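You operate a simulated robot arm through the tools that you are given. There is no shell and no other tool. Be economical: measure what you need, move in short steps, check, and stop when the job is done.

The job below is to be done with a simulated two-armed robot. You get a single attempt, and the scene is never put back.

JOB
Pick up the clear lamp cap labelled "CAP 37" from the top of the test bench with one hand, pass it to the other hand and put it on the top of the steel table. Set down upright: clear lamp cap.

The check looks at the end state, three seconds after you hand in, the way a careful person would. Anything else that was tipped, shoved, dropped, spilled or broken makes it a failure. A push-on lid holds only when it is set on centred and level and pressed home; a screw cap is set on level and turned clockwise until tight.

ROBOT AND FRAMES
Two 7-joint arms with four-finger grippers on one trunk, on a base that drives. Base frame: it is fixed to the floor where the robot stands at the start and does not move with it; the origin is under the middle of the robot, x ahead of it, y to its left, z up; the surface under the hand at the start is at about z = 0.86. Readings come in m, rad, newtons and seconds.
The left shoulder is at the start at [0.04, 0.181, 1.13], the right one opposite. With the tool pointing down near the work surface each hand reaches from about 0.32 to 0.84 m from the robot's upright axis, wherever it stands, measured 20 degrees to its own side. Places, roughly: top of the steel table [-0.7, 1.4, 0.7]. Payload 3.67 kg a hand.
Tool frame (each hand has its own): the origin (TCP) lies between the finger pads and is the grasp point; the fingertips stand 0.028 m ahead of it; z points along the fingers, y is the line along which they close. Largest opening 0.112 m; the body of the gripper starts 0.073 m behind the TCP.
Orientation is that of the tool frame in the base frame, as [roll, pitch, yaw] about the fixed x, y, z axes, in that order (R = Rz(yaw) Ry(pitch) Rx(roll)). With the fingers straight down and closing along the base's y, the tool's x points along the base's -x, its y along +y and its z along -z.

CONTROLS
- The arms move only by the tool nudge_tool. It takes "left_rows", "right_rows" or both (then of equal length, played together; a hand with none holds still); each is text: rows parted by semicolons, each of 7 numbers parted by spaces: the shift along the tool's x, y, z in mm, then the turn, a rotation vector about the tool's x, y, z in rad, then the opening, from 0 (shut) to 1 (fully open). In form: x y z rx ry rz claw; .... A call has 1 to 20 rows; each row is the pose to reach, as a shift and turn from the pose commanded when the call began, along the tool's axes at that moment. Rows are played at 5 a second. More than 0.05 m and 0.15 rad between two rows, or a gripper value outside its range, and nothing of the call is played. Where a pose cannot be reached the arm comes as near as it can. A force on the tool above 40 N (or 10 N above the force at the start of the call, whichever is more), or a blocked arm, ends the call early, and 0.2 s more pass. The fingers move at their own pace and stop on an object; they squeeze with about 28 N. The grip force told is the motor's: it shows also when the fingers shut on nothing. Time passes only in rows, and 0.2 s behind the last, so rows that repeat a pose let the fingers close. It gives the time, the measured TCP pose, the force on the tool (base axes), the opening and the grip force at its end, in the units of the frame above (readings bear some noise), with the torque about the TCP (base axes, N m) and any sound that the robot's microphone picked up, and new pictures: "pictures" is both (left out), scene, wrist or none (wrist: the cameras of the hands that moved).
- Cameras (640 x 400 px; columns grow to the right, rows downward): "scene" is now at [0.0976, -0.0452, 1.3701]; the picture's right is [-0.51, -0.86, 0.00], its down [-0.43, 0.26, -0.87] and it looks along [0.74, -0.44, -0.50] (base axes); focal length 260 px, centre (320, 200). "left" rides on the left gripper at [0.06, 0.018, -0.104] in its tool frame; the picture's right is [-0.29, 0.96, 0.00], its down [-0.80, -0.24, -0.55] and it looks along [-0.53, -0.16, 0.83] (tool axes); focal length 234 px, centre (320, 200). "right" rides on the right gripper at [0.06, -0.018, -0.104] in its tool frame; the picture's right is [0.29, 0.96, 0.00], its down [-0.80, 0.24, -0.55] and it looks along [-0.53, 0.16, 0.83] (tool axes); focal length 234 px, centre (320, 200).
- slide_trunk(by): slides the trunk up (or, below 0, down) by that many m; the arms and the scene camera ride with it, the base frame stays. It gives what a move gives, with no picture.
- steer(legs): drives the robot by 1 to 6 legs, each [ahead, left, turn to the left] in m, m and rad, along the robot's own axes; the way and the turn of a leg run together, so that a leg with both is an arc; at most 1.5 m and 3.142 rad a leg. The arms and the cameras ride along, it lands a little off, and it stops where it bumps. It gives what a move gives, and a new picture of the scene camera.
- aim_head(pan, tilt): turns the head with the scene camera to pan (to the left, within 1.501 rad either way) and tilt (down, from -0.506 to 1.204), counted from straight ahead of the robot. It gives what a move gives, and a new picture of the scene camera.
- probe_pixels(camera, pixels): for up to 12 pixels [column, row] of the newest picture of that camera ("zoom" is the newest enlarged one), the place [x, y, z] in the base frame of the surface seen there, good to about 0.003 m. No time passes.
- inspect(camera, box): a new picture of the part [left, top, right, bottom] of that camera's present view, enlarged. No time passes.
- hand_in(): hands the job in; it is judged then, once.

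Go step by step. Measure first, check grasps and placings, and put right what went wrong. The budget is 80 turns and 260 pictures, counting those below and the enlarged ones. Unless the task says otherwise, let go and move clear before handing in, and close with one line.

The tools are called after "Request:" as name(argument=value, ...) on one line, values as JSON. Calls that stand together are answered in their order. nudge_tool: Moves the arms, as the interface text tells. Its arguments: {"type":"object","properties":{"left_rows":{"type":"string"},"right_rows":{"type":"string"},"pictures":{"type":"string","enum":["both","scene","wrist","none"]}},"required":[]} The other tools are called the same way: slide_trunk (by) slides the trunk up or down; steer (legs) drives the base; aim_head (pan, tilt) turns the head that bears the scene camera; probe_pixels (camera, pixels) gives the place of the surface under pixels of a picture; inspect (camera, box) takes an enlarged picture of a part of a camera's view; hand_in () hands the job in.

At the start:

```text
clock: 0.0
left_position: [0.5066, -0.015, 1.1504]
left_ee_rot: [-3.139, 0.0, 3.14]
left_force: [0.2, 0.8, -0.9]
left_ft_torque: [0.0, 0.02, 0.01]
left_finger_gap: 0.1121
left_grasp_force: 0.1
right_position: [0.487, -0.5033, 1.1378]
right_ee_rot: [3.141, -0.001, -3.141]
right_force: [0.5, -0.4, 0.4]
right_ft_torque: [-0.02, 0.0, 0.0]
right_finger_gap: 0.112
right_grasp_force: 0.1
trunk travel left (down, up): [-0.25, 0.264]
robot x, y, heading: [0.0021, -0.0002, 0.007]
head pan, tilt: [-0.536, 0.524]
```

scene: 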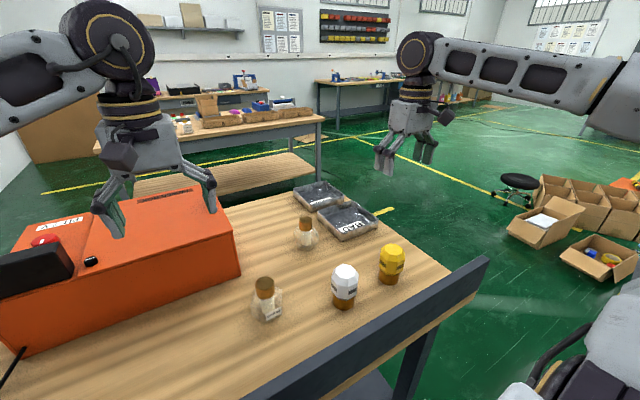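
right: 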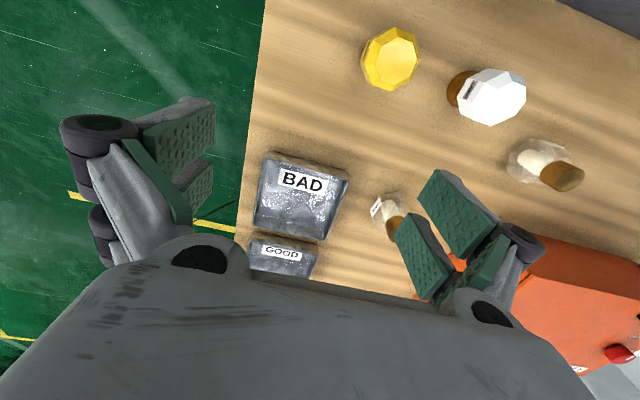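
left: 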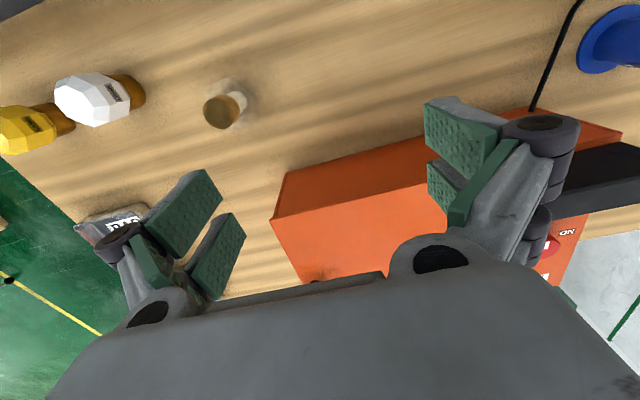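

The scene shows two clear items near (306,232) and (267,300), plus a white and a yellow one. I'll enlarge the view to read the labels.

Request:
inspect(camera="scene", box=[230, 200, 420, 330])

Request:
inspect(camera="right", box=[340, 100, 620, 275])

Request:
probe_pixels(camera="scene", pixels=[[265, 283], [268, 310], [307, 219], [305, 240], [345, 270], [344, 300], [391, 250], [390, 278], [345, 215], [300, 280], [200, 220], [240, 270]])

```text
3.08 times, centred on (325, 265) of scene
```

zoom: 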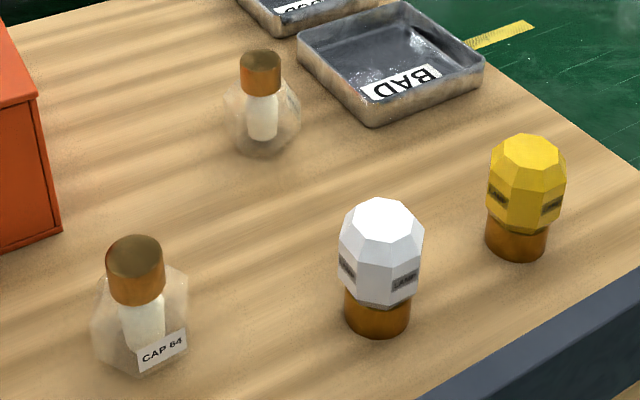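

```text
2.29 times, centred on (480, 188) of right
```

zoom: 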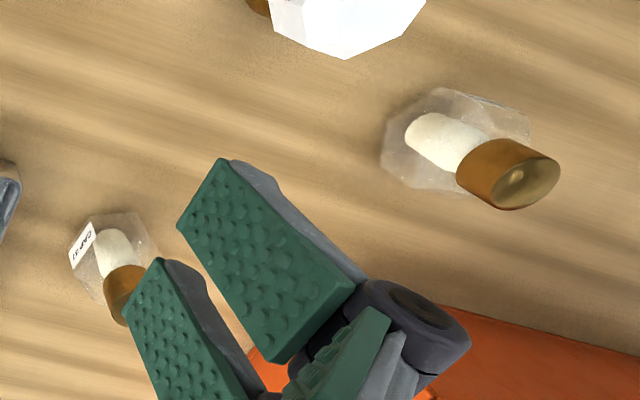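

```text
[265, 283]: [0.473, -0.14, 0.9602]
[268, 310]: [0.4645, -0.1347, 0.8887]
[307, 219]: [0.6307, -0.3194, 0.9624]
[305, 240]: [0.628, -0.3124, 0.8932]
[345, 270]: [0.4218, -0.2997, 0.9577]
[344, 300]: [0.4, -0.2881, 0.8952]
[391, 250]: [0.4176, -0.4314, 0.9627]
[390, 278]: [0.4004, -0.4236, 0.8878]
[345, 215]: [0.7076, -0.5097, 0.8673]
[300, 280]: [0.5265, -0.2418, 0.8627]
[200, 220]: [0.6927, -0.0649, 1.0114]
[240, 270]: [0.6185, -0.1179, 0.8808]
```

The near clear lamp reads "CAP 64", so the far one at (306,232) is the candidate. I'll zoom in on its label at (376,210) in the right camera and on the white lamp's text, and look for other caps on the bench.

Request:
inspect(camera="right", box=[355, 185, 419, 225])

Request:
inspect(camera="scene", box=[320, 240, 416, 300])

Request:
aim_head(pan=0.3, tilt=0.6)

```text
10.00 times, centred on (387, 205) of right
```

zoom: 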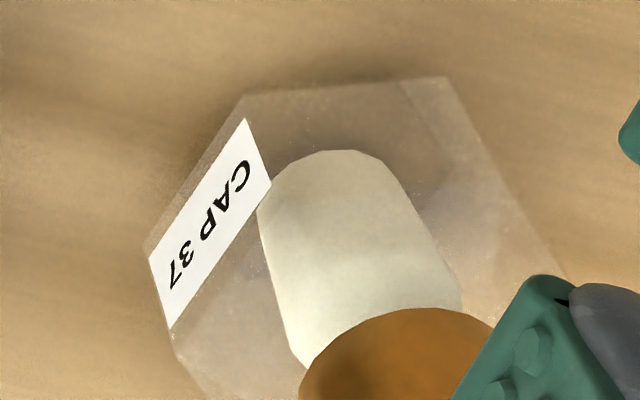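

```text
6.67 times, centred on (368, 270) of scene
```

zoom: 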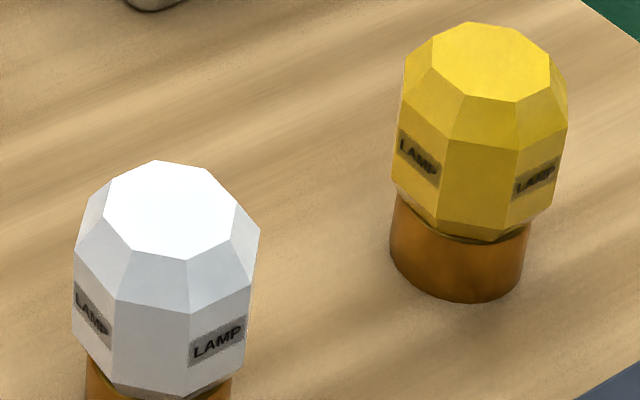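

```text
clock: 1.2
left_position: [0.5059, -0.0164, 1.15]
left_ee_rot: [3.141, 0.0, -3.14]
left_force: [-0.7, 0.3, -0.6]
left_ft_torque: [0.01, 0.01, -0.03]
left_finger_gap: 0.1119
left_grasp_force: 0.0
right_position: [0.4874, -0.5046, 1.1374]
right_ee_rot: [3.141, 0.001, 3.142]
right_force: [0.2, 0.9, 0.1]
right_ft_torque: [-0.03, 0.0, 0.0]
right_finger_gap: 0.1121
right_grasp_force: 0.1
trunk travel left (down, up): [-0.25, 0.264]
robot x, y, heading: [-0.0018, 0.003, 0.002]
head pan, tilt: [0.3, 0.6]
```

scene: 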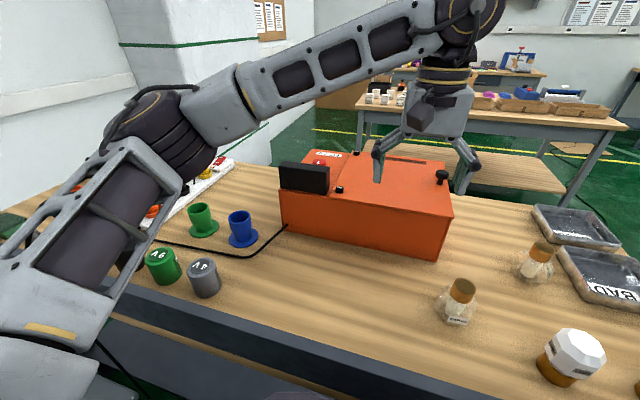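

The far cap reads "CAP 37" (its label reads upright with the brown end up), so I keep that attitude. I'll look back at it and measure its brown top.

Request:
aim_head(pan=-0.45, tilt=0.6)

Request:
inspect(camera="scene", box=[256, 160, 384, 240])

```text
clock: 2.3
left_position: [0.5066, -0.0164, 1.1513]
left_ee_rot: [3.141, -0.001, 3.141]
left_force: [-0.1, 0.2, -0.4]
left_ft_torque: [-0.03, -0.02, -0.01]
left_finger_gap: 0.1119
left_grasp_force: 0.1
right_position: [0.4879, -0.5037, 1.1376]
right_ee_rot: [-3.141, 0.002, 3.141]
right_force: [0.3, -0.6, -0.3]
right_ft_torque: [0.0, -0.01, -0.01]
right_finger_gap: 0.1121
right_grasp_force: 0.1
trunk travel left (down, up): [-0.25, 0.264]
robot x, y, heading: [-0.001, 0.0012, -0.0]
head pan, tilt: [-0.45, 0.6]
```

scene: 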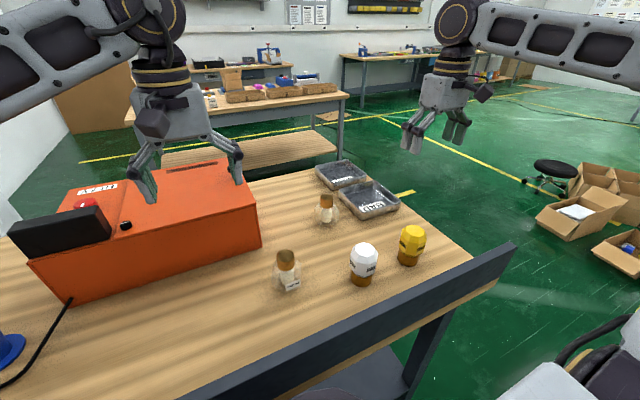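

```text
5.00 times, centred on (320, 200) of scene
```

zoom: 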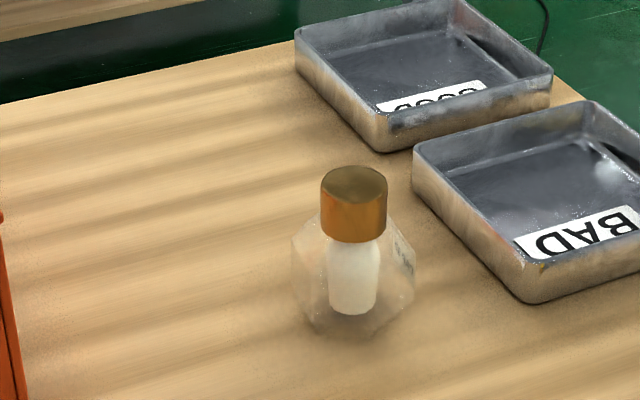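

Clear zoom now; I'll probe the brown cap's top and edges, and the clear body.

Request:
probe_pixels(camera="zoom", pixels=[[354, 183], [328, 180], [381, 184], [354, 170], [354, 197], [354, 237], [354, 215], [354, 270], [308, 250], [340, 325], [402, 260], [405, 300]])

```text
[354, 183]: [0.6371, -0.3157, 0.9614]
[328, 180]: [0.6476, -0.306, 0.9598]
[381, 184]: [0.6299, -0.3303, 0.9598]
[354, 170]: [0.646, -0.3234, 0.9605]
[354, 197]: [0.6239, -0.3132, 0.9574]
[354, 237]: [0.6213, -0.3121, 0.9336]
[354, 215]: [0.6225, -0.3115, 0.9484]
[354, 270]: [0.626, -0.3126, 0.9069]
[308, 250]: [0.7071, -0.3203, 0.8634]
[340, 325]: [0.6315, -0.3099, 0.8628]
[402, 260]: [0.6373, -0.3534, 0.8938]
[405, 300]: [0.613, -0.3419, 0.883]
```

CAP 37's brown top is centred near (0.637, -0.318), top z 0.960. I move the right hand above it, fingers open.

Request:
nudge_tool(right_rows="-25 31 0 0 0 0 1; -50 62 0 0 0 0 1; -75 93 0 0 0 0 1; -100 124 20 0 0 0 1; -125 155 40 0 0 0 1; -150 186 60 0 0 0 1; -150 186 90 0 0 0 1; -150 186 90 0 0 0 1")

```text
clock: 4.1
left_position: [0.505, -0.0153, 1.1521]
left_ee_rot: [-3.141, 0.0, 3.141]
left_force: [0.7, 0.6, -0.8]
left_ft_torque: [-0.04, 0.01, -0.01]
left_finger_gap: 0.1121
left_grasp_force: 0.0
right_position: [0.6389, -0.3165, 1.048]
right_ee_rot: [-3.141, -0.001, -3.141]
right_force: [0.8, 0.3, -0.2]
right_ft_torque: [-0.01, 0.03, -0.01]
right_finger_gap: 0.112
right_grasp_force: 0.0
trunk travel left (down, up): [-0.25, 0.264]
robot x, y, heading: [-0.0012, -0.0041, -0.002]
head pan, tilt: [-0.45, 0.6]
```

scene: 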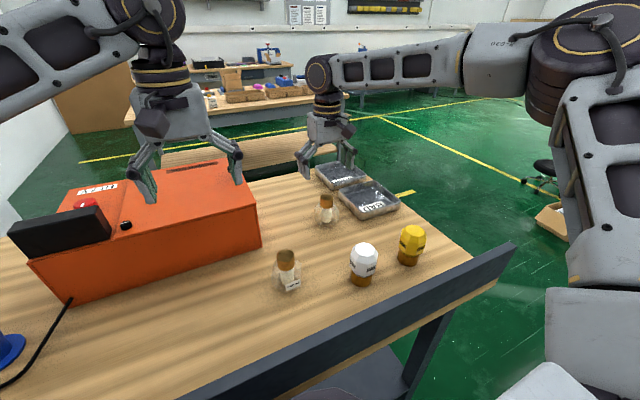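
right: 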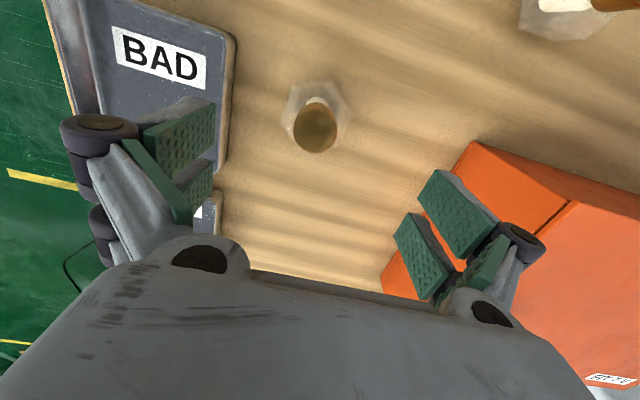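

The right hand is above the cap, seen at (316,130). I'll probe it from this camera to verify alignment.

Request:
probe_pixels(camera="right", pixels=[[316, 130], [298, 128], [334, 130], [316, 113], [316, 148], [292, 105]])

```text
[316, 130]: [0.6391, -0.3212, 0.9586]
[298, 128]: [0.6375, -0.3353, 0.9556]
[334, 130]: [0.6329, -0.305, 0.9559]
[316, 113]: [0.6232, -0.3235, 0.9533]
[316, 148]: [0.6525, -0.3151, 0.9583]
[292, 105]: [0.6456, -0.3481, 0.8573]
```

Centre is about (0.638, -0.320); I descend 92 mm with a 3 mm y correction and close on the brown end.

Request:
nudge_tool(right_rows="0 -3 30 0 0 0 1; 0 -3 55 0 0 0 1; 0 -3 75 0 0 0 1; 0 -3 86 0 0 0 1; 0 -3 93 0 0 0 1; 0 -3 93 0 0 0 1; 0 -3 93 0 0 0 0.6; 0 -3 93 0 0 0 0.4; 0 -3 93 0 0 0 0.2; 0 -3 93 0 0 0 0.2; 0 -3 93 0 0 0 0.2; 0 -3 93 0 0 0 0.2")

```text
clock: 6.7
left_position: [0.5067, -0.0165, 1.1519]
left_ee_rot: [-3.14, 0.0, -3.14]
left_force: [0.0, 0.9, 0.0]
left_ft_torque: [0.01, 0.03, 0.0]
left_finger_gap: 0.1119
left_grasp_force: 0.1
right_position: [0.6378, -0.3192, 0.9551]
right_ee_rot: [3.14, 0.0, -3.14]
right_force: [-0.5, -0.7, -0.1]
right_ft_torque: [0.02, -0.07, 0.01]
right_finger_gap: 0.0364
right_grasp_force: 27.8
trunk travel left (down, up): [-0.25, 0.264]
robot x, y, heading: [-0.0022, 0.0025, -0.005]
head pan, tilt: [-0.45, 0.6]
```

scene: 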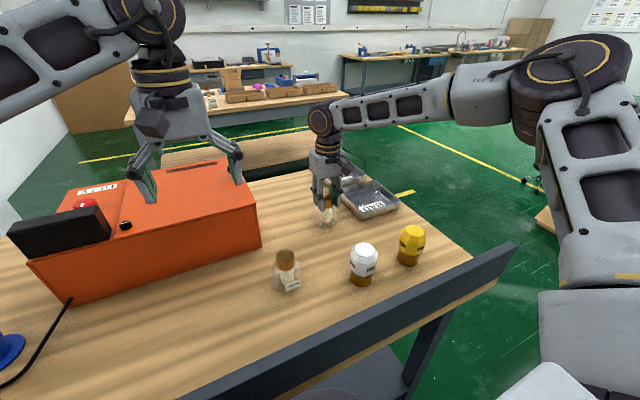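
right: 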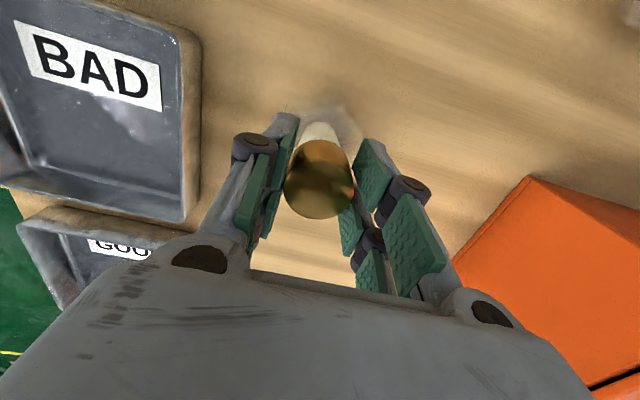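

Gripped (gap 36 mm, 28 N). I lift straight up then pull back a bit.

Request:
nudge_tool(right_rows="0 0 -20 0 0 0 0.2; 0 0 -60 0 0 0 0.2; 0 0 -100 0 0 0 0.2; 0 0 -140 0 0 0 0.2; 0 0 -180 0 0 0 0.2; 0 0 -220 0 0 0 0.2; 40 0 -240 0 0 0 0.2; 80 0 -250 0 0 0 0.2; 120 0 -250 0 0 0 0.2; 150 0 -250 0 0 0 0.2; 150 0 -250 0 0 0 0.2")

Request:
inspect(camera="scene", box=[280, 40, 520, 190])

Request:
aim_head(pan=1.5, tilt=0.4)

```text
clock: 9.1
left_position: [0.5079, -0.0154, 1.1506]
left_ee_rot: [3.141, 0.0, -3.141]
left_force: [0.1, 0.3, -0.8]
left_ft_torque: [0.02, 0.0, -0.01]
left_finger_gap: 0.1123
left_grasp_force: 0.0
right_position: [0.4867, -0.321, 1.2029]
right_ee_rot: [-3.141, -0.002, 3.14]
right_force: [0.5, -0.4, -1.6]
right_ft_torque: [0.01, 0.02, 0.01]
right_finger_gap: 0.0365
right_grasp_force: 27.9
trunk travel left (down, up): [-0.25, 0.264]
robot x, y, heading: [0.0013, 0.0025, 0.001]
head pan, tilt: [-0.45, 0.6]
```

scene: 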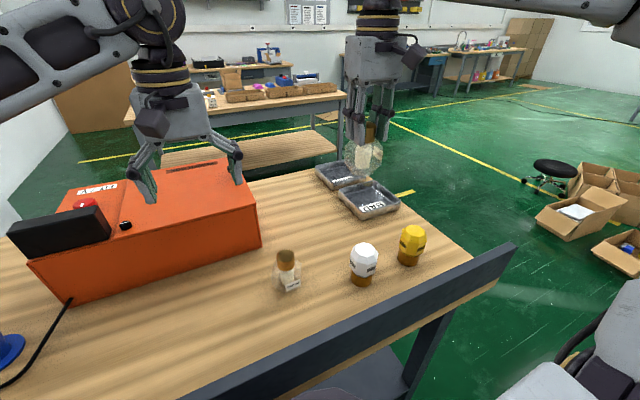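
right: 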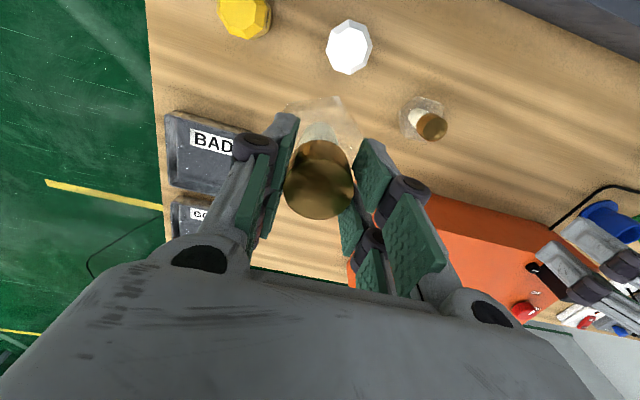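

```text
2.67 times, centred on (400, 115) of scene
```

zoom: 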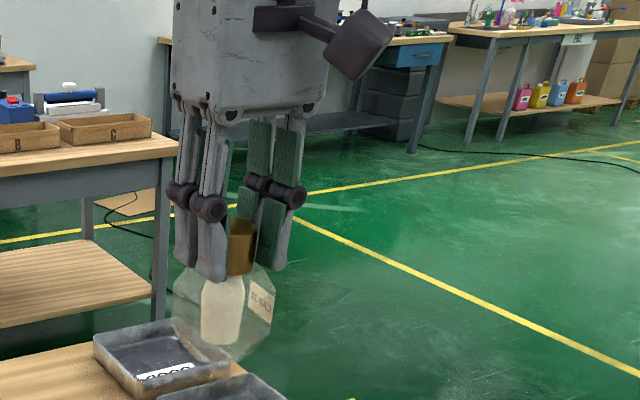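

```text
clock: 11.0
left_position: [0.5069, -0.0161, 1.1513]
left_ee_rot: [3.141, -0.001, -3.141]
left_force: [-0.4, -0.2, 0.0]
left_ft_torque: [-0.01, 0.0, -0.02]
left_finger_gap: 0.1119
left_grasp_force: 0.0
right_position: [0.486, -0.3205, 1.2036]
right_ee_rot: [-3.141, 0.0, 3.14]
right_force: [0.1, 0.5, -1.2]
right_ft_torque: [0.01, -0.01, -0.02]
right_finger_gap: 0.0364
right_grasp_force: 28.0
trunk travel left (down, up): [-0.25, 0.264]
robot x, y, heading: [-0.0007, -0.0012, 0.001]
head pan, tilt: [1.499, 0.4]
```

scene: 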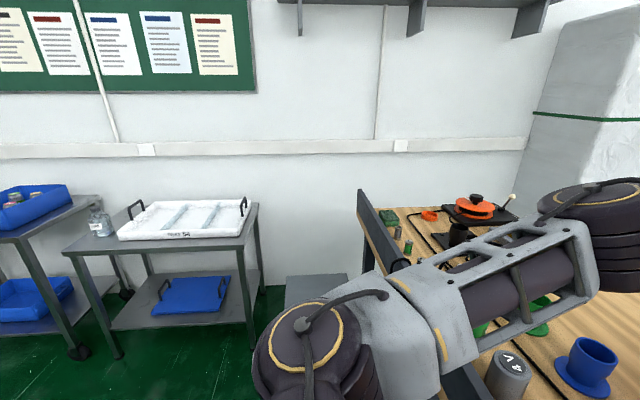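

The cap hangs level, label visible. To the left I see a steel table with a white tray (180,220) and a bottle (100,220); probing positions.

Request:
inspect(camera="scene", box=[0, 150, 320, 350])

Request:
probe_pixels(camera="scene", pixels=[[80, 244], [150, 246], [230, 242], [254, 212], [125, 235], [100, 228], [180, 225], [135, 210], [245, 208], [245, 234], [45, 205], [190, 292]])

```text
2.00 times, centred on (160, 250) of scene
```

zoom: 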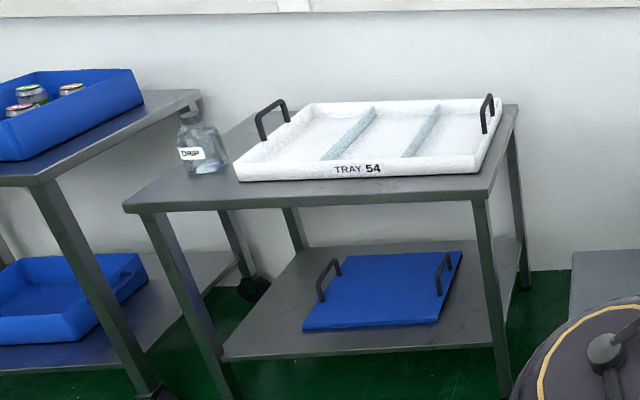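

```text
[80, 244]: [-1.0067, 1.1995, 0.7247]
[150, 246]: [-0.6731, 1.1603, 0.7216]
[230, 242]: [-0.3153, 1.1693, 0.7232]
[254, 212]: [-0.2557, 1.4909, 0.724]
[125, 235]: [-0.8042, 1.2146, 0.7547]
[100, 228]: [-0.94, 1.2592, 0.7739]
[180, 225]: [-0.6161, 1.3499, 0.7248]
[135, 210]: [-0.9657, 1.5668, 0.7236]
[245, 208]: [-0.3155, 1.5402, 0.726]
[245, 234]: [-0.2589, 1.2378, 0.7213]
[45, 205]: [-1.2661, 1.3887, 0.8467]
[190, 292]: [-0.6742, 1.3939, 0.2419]
```

Table top is z≈0.722 with free room at its near-left corner (beside the bottle). Before the handover I measure the cap body's face directions while it hangs.

Request:
aim_head(pan=-0.55, tilt=0.35)

Request:
inspect(camera="scene", box=[256, 160, 384, 240])

Request:
inspect(camera="right", box=[272, 80, 400, 160])

```text
clock: 12.9
left_position: [0.5065, -0.0165, 1.1501]
left_ee_rot: [-3.14, 0.0, 3.141]
left_force: [-0.4, -0.4, 1.1]
left_ft_torque: [0.02, 0.02, -0.01]
left_finger_gap: 0.112
left_grasp_force: 0.0
right_position: [0.4865, -0.3192, 1.2039]
right_ee_rot: [3.142, 0.001, -3.141]
right_force: [-0.1, 0.5, -2.4]
right_ft_torque: [0.02, 0.03, 0.02]
right_finger_gap: 0.0363
right_grasp_force: 28.1
trunk travel left (down, up): [-0.25, 0.264]
robot x, y, heading: [0.0016, 0.0008, -0.0]
head pan, tilt: [-0.55, 0.351]
```

scene: 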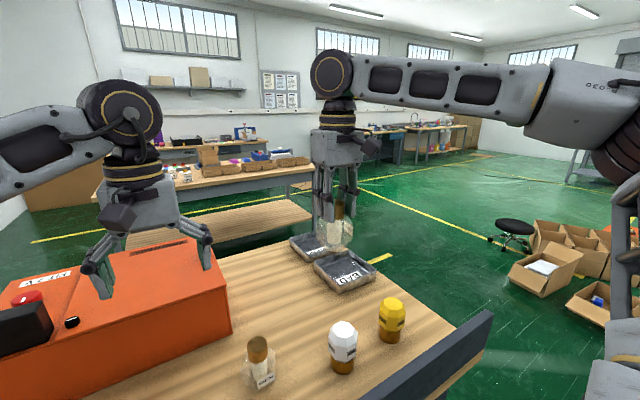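

```text
5.00 times, centred on (320, 200) of scene
```

zoom: 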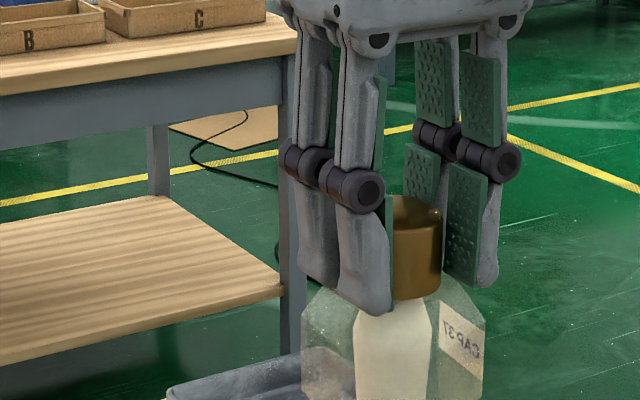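

```text
5.00 times, centred on (336, 120) of right
```

zoom: 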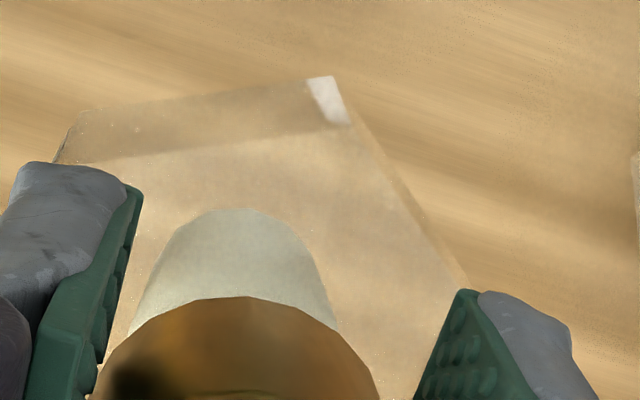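

The label is seen mirrored through the clear body, i.e. it is on the far side. I'll re-zoom the scene and probe the faces to find their directions.

Request:
inspect(camera="scene", box=[296, 190, 376, 260])

```text
5.71 times, centred on (336, 225) of scene
```

zoom: 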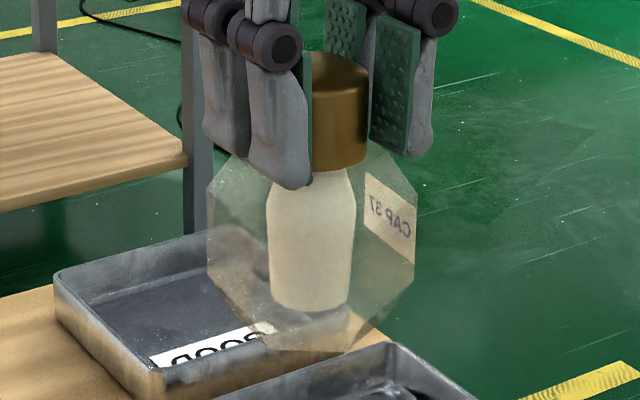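

Body: octagonal with a wide band about 68 mm across and chamfered bottom. Probing the faces and label.

Request:
probe_pixels(camera="zoom", pixels=[[370, 205], [410, 225], [390, 240], [410, 260], [225, 230], [245, 260], [215, 200], [260, 230], [310, 240], [310, 330], [345, 110], [375, 255]])

```text
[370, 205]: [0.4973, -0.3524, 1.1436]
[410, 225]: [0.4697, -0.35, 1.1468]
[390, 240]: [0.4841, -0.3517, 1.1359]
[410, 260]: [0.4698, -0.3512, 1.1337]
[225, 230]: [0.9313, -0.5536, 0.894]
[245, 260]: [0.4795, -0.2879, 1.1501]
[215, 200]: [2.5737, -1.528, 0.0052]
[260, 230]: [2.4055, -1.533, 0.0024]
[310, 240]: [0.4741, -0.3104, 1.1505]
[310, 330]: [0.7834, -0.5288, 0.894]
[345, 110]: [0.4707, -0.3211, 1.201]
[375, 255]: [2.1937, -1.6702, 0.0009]
```

The label face points along -y (octagon aligned with base axes). I plan: right hand yaws +90° (its camera to the -y side), left hand turns to point along -y tilted 20° down and grips the clear band from the side. First both yaw turns.

Request:
nudge_tool(right_rows="3 6 -4 0 0 -0.143 0.2; 7 13 -9 0 0 -0.286 0.2; 10 19 -13 0 0 -0.428 0.2; 13 25 -17 0 0 -0.571 0.2; 17 32 -21 0 0 -0.714 0.2; 20 38 -26 0 0 -0.857 0.2; 24 45 -30 0 0 -1.0 0.2; 27 51 -34 0 0 -1.142 0.2; 30 57 -38 0 0 -1.285 0.2; 34 64 -43 0 0 -1.428 0.2; 37 70 -47 0 0 -1.571 0.2; 37 70 -47 0 0 -1.571 0.2", left_rows="5 3 -9 0 0 -0.143 1; 10 5 -18 0 0 -0.286 1; 15 8 -27 0 0 -0.428 1; 20 11 -36 0 0 -0.571 1; 25 14 -45 0 0 -0.714 1; 30 16 -54 0 0 -0.857 1; 36 19 -63 0 0 -1.0 1; 41 22 -72 0 0 -1.142 1; 46 25 -81 0 0 -1.285 1; 52 27 -91 0 0 -1.428 1; 57 30 -100 0 0 -1.571 1; 57 30 -100 0 0 -1.571 1")

```text
clock: 15.5
left_position: [0.4488, 0.0137, 1.2529]
left_ee_rot: [3.14, 0.002, -1.568]
left_force: [-0.1, -0.2, 0.0]
left_ft_torque: [0.04, 0.02, -0.01]
left_finger_gap: 0.1119
left_grasp_force: 0.0
right_position: [0.451, -0.2508, 1.2517]
right_ee_rot: [-3.141, 0.001, -1.569]
right_force: [0.6, -0.7, -1.2]
right_ft_torque: [0.03, 0.04, 0.01]
right_finger_gap: 0.0363
right_grasp_force: 28.4
trunk travel left (down, up): [-0.25, 0.264]
robot x, y, heading: [0.0005, -0.0002, -0.0]
head pan, tilt: [-0.55, 0.351]
```

scene: 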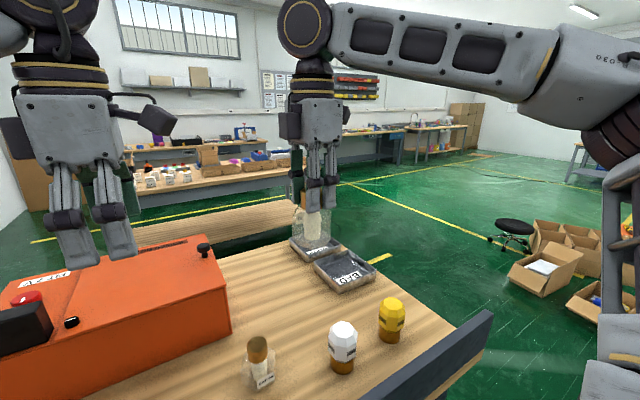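
right: 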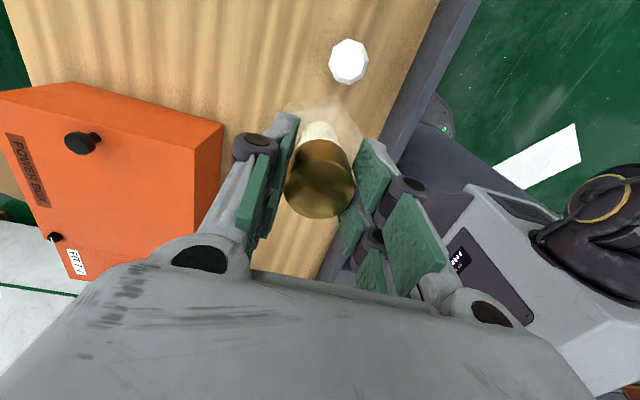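
left: 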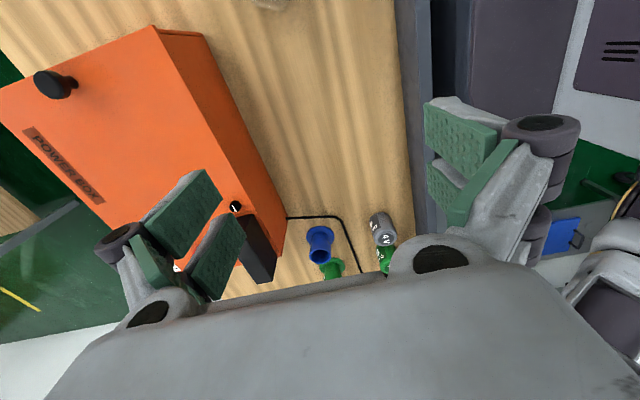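

Both turned as intended and the cap hangs level. Now pitch the left hand 70° so it points along -y, 20° down.

Request:
nudge_tool(left_rows="0 0 0 0 0.136 0 1; 0 0 0 0 0.272 0 1; 0 0 0 0 0.407 0 1; 0 0 0 0 0.543 0 1; 0 0 0 0 0.679 0 1; 0 0 0 0 0.815 0 1; 0 0 0 0 0.95 0 1; 0 0 0 0 1.086 0 1; 0 0 0 0 1.222 0 1; 0 0 0 0 1.222 0 1")

```text
clock: 17.7
left_position: [0.4497, 0.0139, 1.252]
left_ee_rot: [-3.139, -1.224, -1.571]
left_force: [0.1, 0.6, -0.2]
left_ft_torque: [-0.02, -0.04, -0.04]
left_finger_gap: 0.1121
left_grasp_force: 0.1
right_position: [0.4504, -0.2517, 1.2523]
right_ee_rot: [-3.141, 0.001, -1.572]
right_force: [-0.6, -0.9, -1.3]
right_ft_torque: [0.02, -0.02, -0.01]
right_finger_gap: 0.0362
right_grasp_force: 27.9
trunk travel left (down, up): [-0.25, 0.264]
robot x, y, heading: [-0.0039, -0.0044, -0.002]
head pan, tilt: [-0.55, 0.351]
```

scene: 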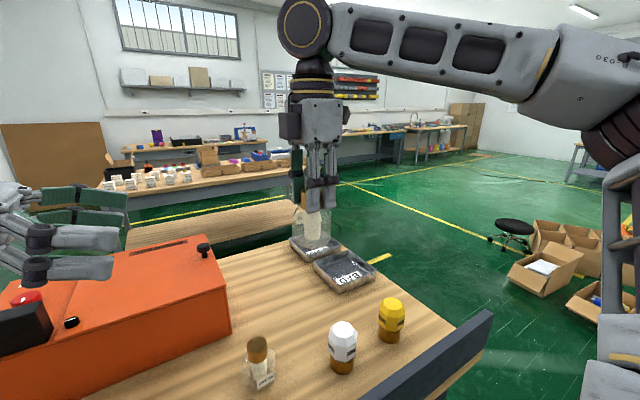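
left: 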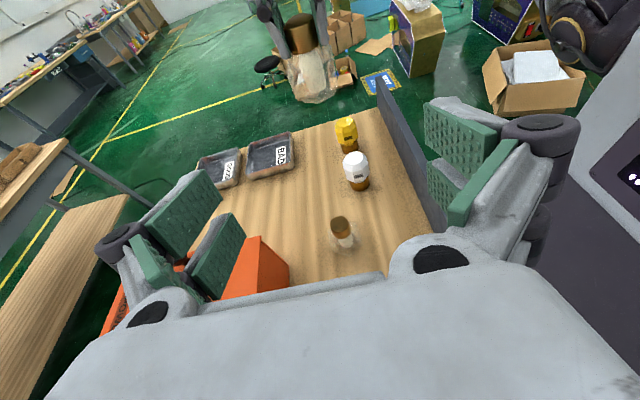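

The cap is ahead of the left hand, at (312,75) in its camera. I advance along the approach to about 100 mm short and check.

Request:
nudge_tool(left_rows="12 0 40 0 0 0 1; 24 0 80 0 0 0 1; 36 0 120 0 0 0 1; 36 0 160 0 0 0 1; 36 0 175 0 0 0 1; 36 0 175 0 0 0 1")

Request:
aim_head(pan=-0.4, tilt=0.35)

```text
clock: 19.1
left_position: [0.4523, -0.1633, 1.2258]
left_ee_rot: [3.141, -1.222, -1.569]
left_force: [0.9, -0.1, -1.3]
left_ft_torque: [0.0, 0.02, 0.01]
left_finger_gap: 0.1123
left_grasp_force: 0.0
right_position: [0.4504, -0.2517, 1.251]
right_ee_rot: [3.141, 0.0, -1.57]
right_force: [0.7, 0.6, -0.6]
right_ft_torque: [-0.01, 0.03, 0.0]
right_finger_gap: 0.0364
right_grasp_force: 27.6
trunk travel left (down, up): [-0.25, 0.264]
robot x, y, heading: [-0.0, 0.0007, 0.001]
head pan, tilt: [-0.55, 0.351]
```

scene: 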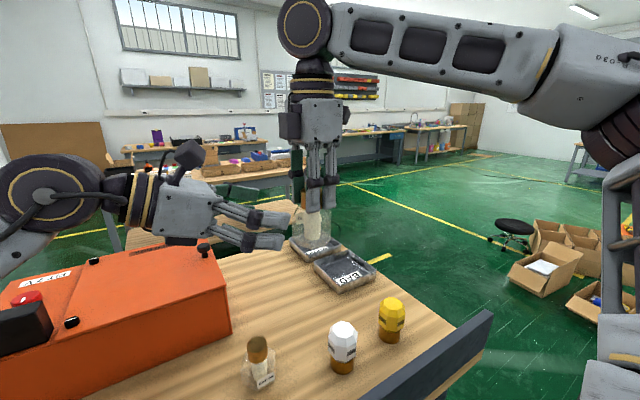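
left: 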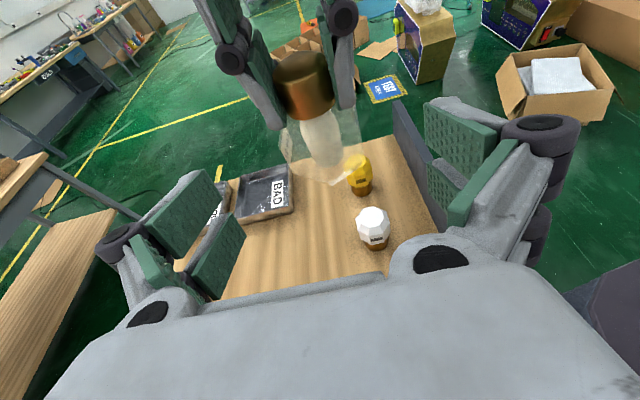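

```text
clock: 19.8
left_position: [0.4511, -0.1624, 1.2258]
left_ee_rot: [-3.141, -1.221, -1.57]
left_force: [0.3, 0.2, -0.5]
left_ft_torque: [-0.03, 0.02, -0.02]
left_finger_gap: 0.1118
left_grasp_force: 0.0
right_position: [0.4495, -0.251, 1.2526]
right_ee_rot: [3.141, 0.0, -1.571]
right_force: [-0.4, 0.0, -2.2]
right_ft_torque: [0.01, 0.0, 0.0]
right_finger_gap: 0.0361
right_grasp_force: 27.7
trunk travel left (down, up): [-0.25, 0.264]
robot x, y, heading: [0.0007, 0.0023, -0.003]
head pan, tilt: [-0.4, 0.351]
```

scene: 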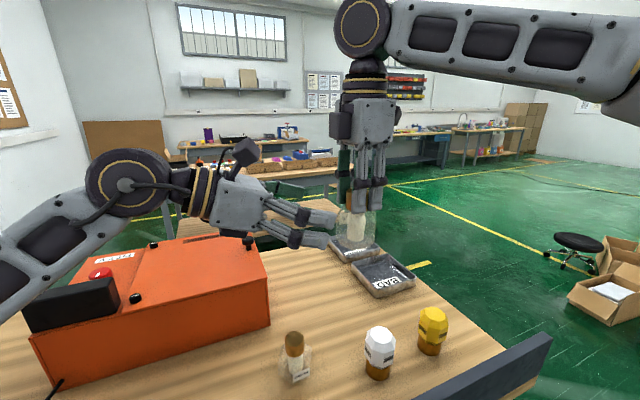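

Clearances look good in the scene view (fingers at (300,230), cap at (352,225)). Advance 94 mm along the fingers, then check before closing.

Request:
nudge_tool(left_rows="0 0 25 0 0 0 1; 0 0 50 0 0 0 1; 0 0 70 0 0 0 1; 0 0 85 0 0 0 1; 0 0 93 0 0 0 1; 0 0 93 0 0 0 1")

Request:
inspect(camera="scene", box=[240, 130, 432, 250])

```text
clock: 21.2
left_position: [0.4509, -0.25, 1.193]
left_ee_rot: [3.142, -1.222, -1.569]
left_force: [-0.2, -0.2, -0.3]
left_ft_torque: [-0.02, -0.03, 0.03]
left_finger_gap: 0.112
left_grasp_force: 0.2
right_position: [0.4513, -0.2511, 1.2506]
right_ee_rot: [-3.141, -0.001, -1.57]
right_force: [0.1, 0.0, -1.8]
right_ft_torque: [0.0, 0.01, -0.01]
right_finger_gap: 0.0363
right_grasp_force: 28.2
trunk travel left (down, up): [-0.25, 0.264]
robot x, y, heading: [-0.0012, -0.0007, -0.005]
head pan, tilt: [-0.4, 0.351]
```

scene: 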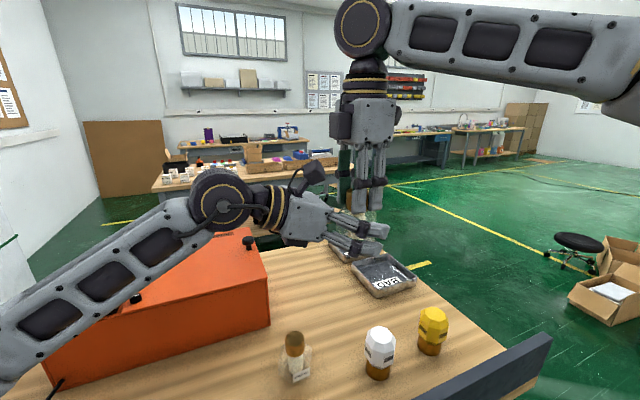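
left: 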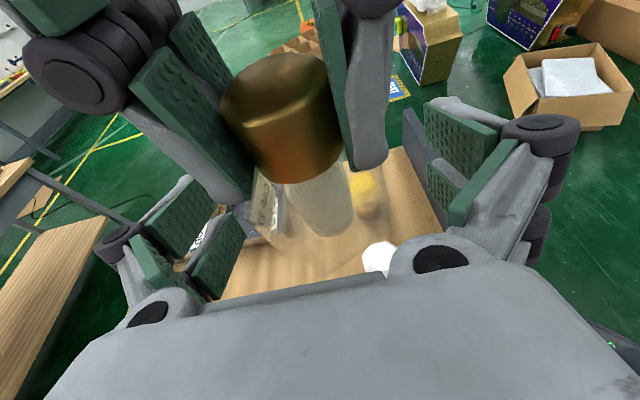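

```text
3.33 times, centred on (336, 190) of scene
```

zoom: 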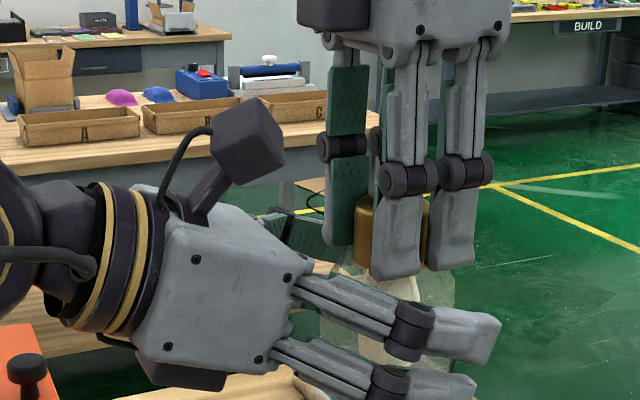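

Both sides of the cap band lie between the left fingers. Before closing I probe the left palm's thickness for the later table placement.

Request:
probe_pixels(camera="zoom", pixels=[[140, 335], [160, 190], [270, 370], [300, 290], [260, 240], [170, 380], [100, 260], [40, 300], [430, 385], [470, 330], [440, 300], [250, 140]])

Request:
nudge_tool(left_rows="0 0 93 0 0 0 0.8; 0 0 93 0 0 0 0.7", pictures="none")

```text
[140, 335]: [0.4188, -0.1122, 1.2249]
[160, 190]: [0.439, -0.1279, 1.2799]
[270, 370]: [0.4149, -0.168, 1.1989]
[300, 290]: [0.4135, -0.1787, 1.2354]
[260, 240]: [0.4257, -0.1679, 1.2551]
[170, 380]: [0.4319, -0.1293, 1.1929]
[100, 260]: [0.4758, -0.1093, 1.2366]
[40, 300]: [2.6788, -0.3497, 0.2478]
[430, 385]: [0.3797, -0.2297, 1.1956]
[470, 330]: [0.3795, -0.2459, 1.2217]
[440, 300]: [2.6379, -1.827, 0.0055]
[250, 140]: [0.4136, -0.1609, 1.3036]
```

```text
refused: row 1 steps farther than a row can; nothing moved
```

The refused call moved nothing. Now close the left fingers in place, with the shift at zero.

Request:
nudge_tool(left_rows="0 0 0 0 0 0 0.8; 0 0 0 0 0 0 0.7; 0 0 0 0 0 0 0.6; 0 0 0 0 0 0 0.5; 0 0 0 0 0 0 0.5; 0 0 0 0 0 0 0.5; 0 0 0 0 0 0 0.5")

```text
clock: 22.8
left_position: [0.4502, -0.2483, 1.1935]
left_ee_rot: [3.139, -1.221, -1.567]
left_force: [5.5, 2.2, 0.1]
left_ft_torque: [-0.02, 0.14, 0.07]
left_finger_gap: 0.072
left_grasp_force: 28.0
right_position: [0.451, -0.2512, 1.2512]
right_ee_rot: [-3.141, -0.001, -1.57]
right_force: [-5.2, -2.7, -1.5]
right_ft_torque: [-0.19, 0.14, -0.05]
right_finger_gap: 0.0363
right_grasp_force: 27.8
trunk travel left (down, up): [-0.25, 0.264]
robot x, y, heading: [0.0031, 0.001, 0.001]
head pan, tilt: [-0.4, 0.351]
```

scene: 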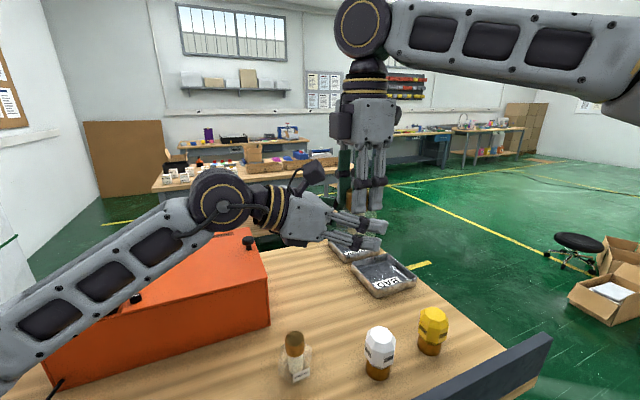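
left: 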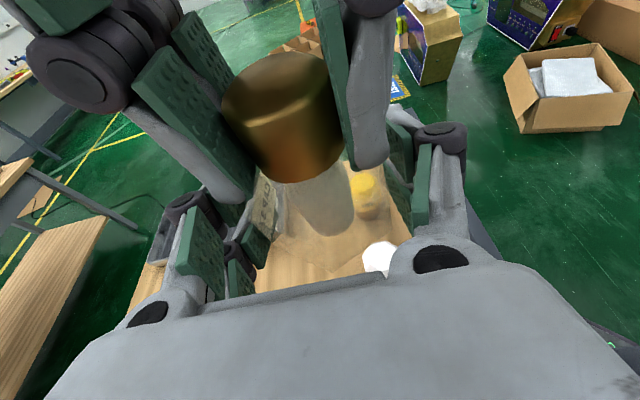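

Left grips at 72 mm with 28 N. Release with the right hand and raise it straight up.

Request:
nudge_tool(right_rows="0 0 0 0 0 0 0.35; 0 0 0 0 0 0 0.5; 0 0 0 0 0 0 0.6; 0 0 0 0 0 0 0.6; 0 0 -30 0 0 0 0.6; 0 0 -70 0 0 0 0.6; 0 0 -110 0 0 0 0.6; 0 0 -140 0 0 0 0.6; 0 0 -140 0 0 0 0.6")

Request:
inspect(camera="scene", box=[240, 130, 432, 250])

```text
clock: 24.8
left_position: [0.4489, -0.2498, 1.1922]
left_ee_rot: [3.141, -1.221, -1.567]
left_force: [-1.3, -1.3, -0.2]
left_ft_torque: [-0.01, 0.03, -0.01]
left_finger_gap: 0.0721
left_grasp_force: 28.7
right_position: [0.4527, -0.2502, 1.3919]
right_ee_rot: [-3.141, 0.003, -1.571]
right_force: [-0.5, -0.2, 0.0]
right_ft_torque: [0.02, 0.03, 0.01]
right_finger_gap: 0.0672
right_grasp_force: 0.0
trunk travel left (down, up): [-0.25, 0.264]
robot x, y, heading: [0.0013, -0.0039, 0.002]
head pan, tilt: [-0.4, 0.351]
```

scene: 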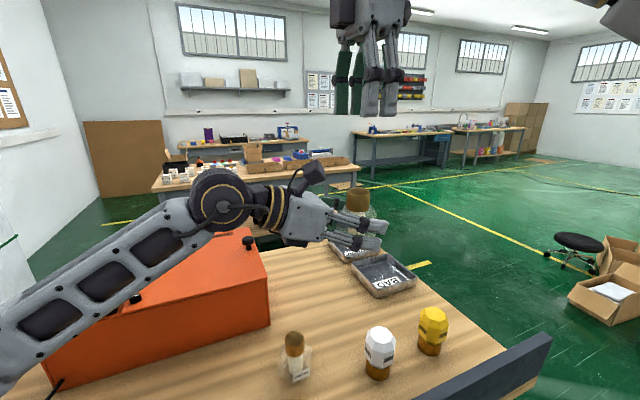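
right: 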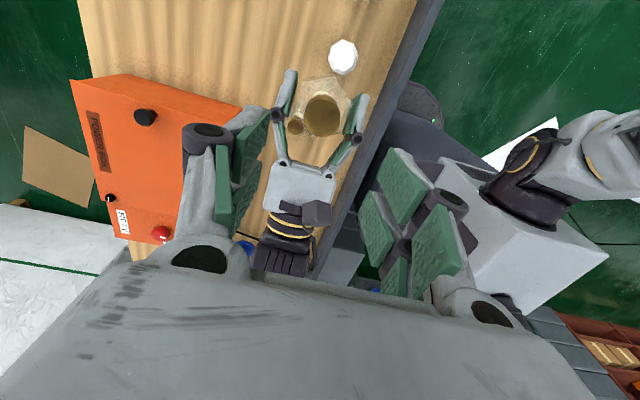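

```text
3.33 times, centred on (336, 190) of scene
```

zoom: 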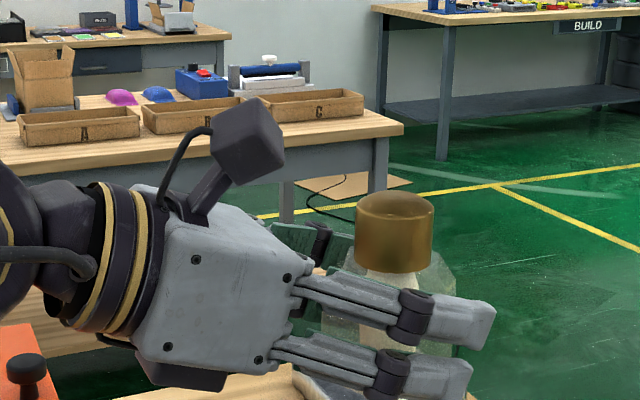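

The cap is held solely by the left hand, upright. Now swing the left hand to point forward (yaw +90°, kept level) and move the right hand aside.

Request:
nudge_tool(left_rows="-7 -14 -36 0.134 0 -0.049 0.5; -15 -27 -72 0.268 0 -0.098 0.5; -22 -41 -108 0.403 0 -0.146 0.5; -29 -55 -144 0.537 0 -0.195 0.5; -36 -68 -180 0.671 0 -0.244 0.5; -44 -82 -216 0.805 0 -0.293 0.5; -51 -95 -252 0.939 0 -0.342 0.5; -58 -109 -288 1.073 0 -0.391 0.5; -65 -123 -324 1.208 0 -0.439 0.5; -73 -136 -360 1.342 0 -0.488 0.5; -80 -150 -396 1.476 0 -0.537 0.5; -80 -150 -396 1.476 0 -0.537 0.5", right_rows="20 0 0 0 0 0 0.6; 40 0 0 0 0 0 0.6; 60 0 0 0 0 0 0.6; 80 0 0 0 0 0 0.6; 100 0 0 0 0 0 0.6; 120 0 0 0 0 0 0.6; 140 0 0 0 0 0 0.6; 160 0 0 0 0 0 0.6; 180 0 0 0 0 0 0.6; 200 0 0 0 0 0 0.6; 200 0 0 0 0 0 0.6; 200 0 0 0 0 0 0.6")

```text
clock: 27.4
left_position: [0.5989, 0.1498, 1.2529]
left_ee_rot: [3.141, -1.223, 0.003]
left_force: [0.0, 0.8, -1.0]
left_ft_torque: [-0.01, 0.01, 0.01]
left_finger_gap: 0.0718
left_grasp_force: 28.1
right_position: [0.4497, -0.4511, 1.3922]
right_ee_rot: [3.14, 0.0, -1.572]
right_force: [0.1, -0.9, -0.2]
right_ft_torque: [0.01, -0.02, 0.0]
right_finger_gap: 0.0672
right_grasp_force: 0.1
trunk travel left (down, up): [-0.25, 0.264]
robot x, y, heading: [0.0007, -0.0015, 0.001]
head pan, tilt: [-0.4, 0.351]
```

scene: 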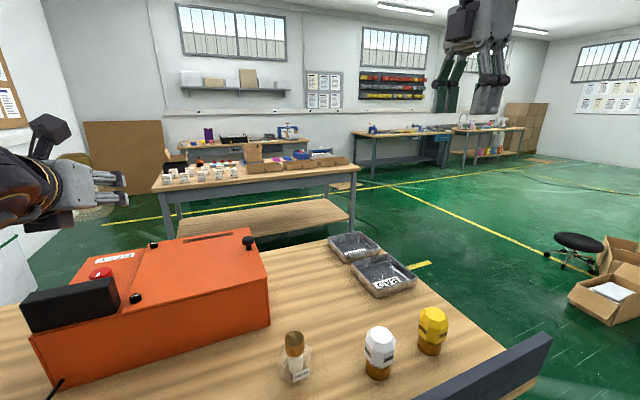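
right: 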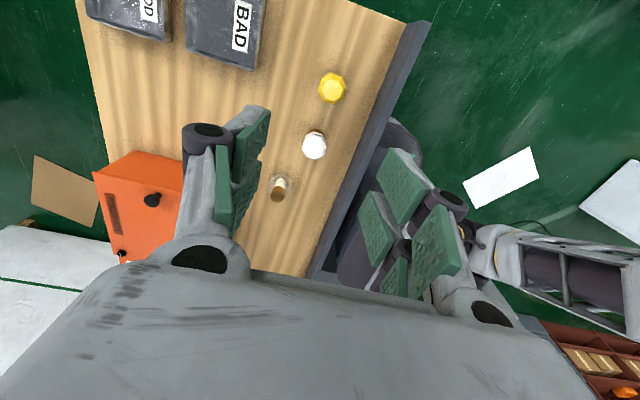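
left: 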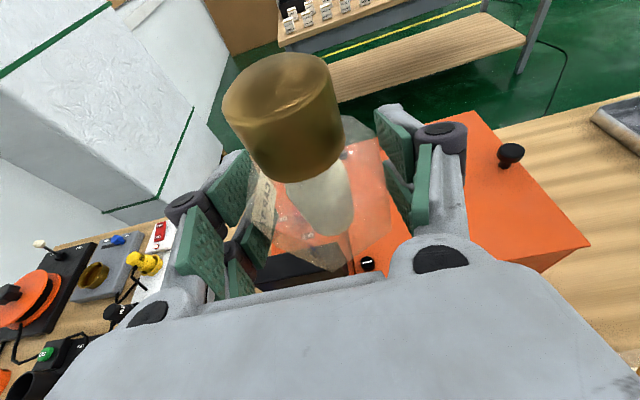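

The cap is held upright in the left hand. Before backing up I check what lies behind: shelf at (600,365) in the right picture.

Request:
probe_pixels(camera="right", pixels=[[600, 365], [545, 322], [630, 340], [530, 180], [605, 215], [460, 350]])

Request:
aim_head(pan=-1.5, tilt=0.5)

```text
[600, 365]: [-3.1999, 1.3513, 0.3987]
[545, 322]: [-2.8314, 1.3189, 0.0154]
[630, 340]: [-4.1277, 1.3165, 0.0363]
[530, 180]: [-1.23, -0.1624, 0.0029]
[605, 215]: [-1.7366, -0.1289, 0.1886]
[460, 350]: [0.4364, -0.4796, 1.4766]
```

```text
clock: 28.8
left_position: [0.5995, 0.1508, 1.2535]
left_ee_rot: [3.141, -1.221, 0.002]
left_force: [0.3, 0.6, -1.6]
left_ft_torque: [0.0, 0.02, -0.01]
left_finger_gap: 0.0723
left_grasp_force: 28.2
right_position: [0.4519, -0.4502, 1.3918]
right_ee_rot: [-3.142, 0.001, -1.571]
right_force: [0.0, -0.6, -0.4]
right_ft_torque: [-0.02, -0.02, -0.02]
right_finger_gap: 0.0673
right_grasp_force: 0.0
trunk travel left (down, up): [-0.25, 0.264]
robot x, y, heading: [0.0027, -0.0026, 0.0]
head pan, tilt: [-1.499, 0.499]
```

scene: 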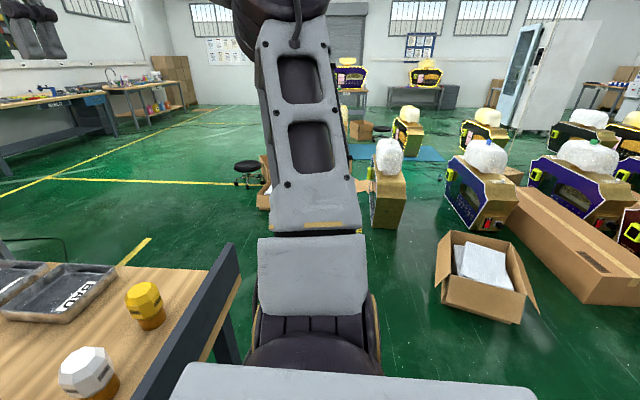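

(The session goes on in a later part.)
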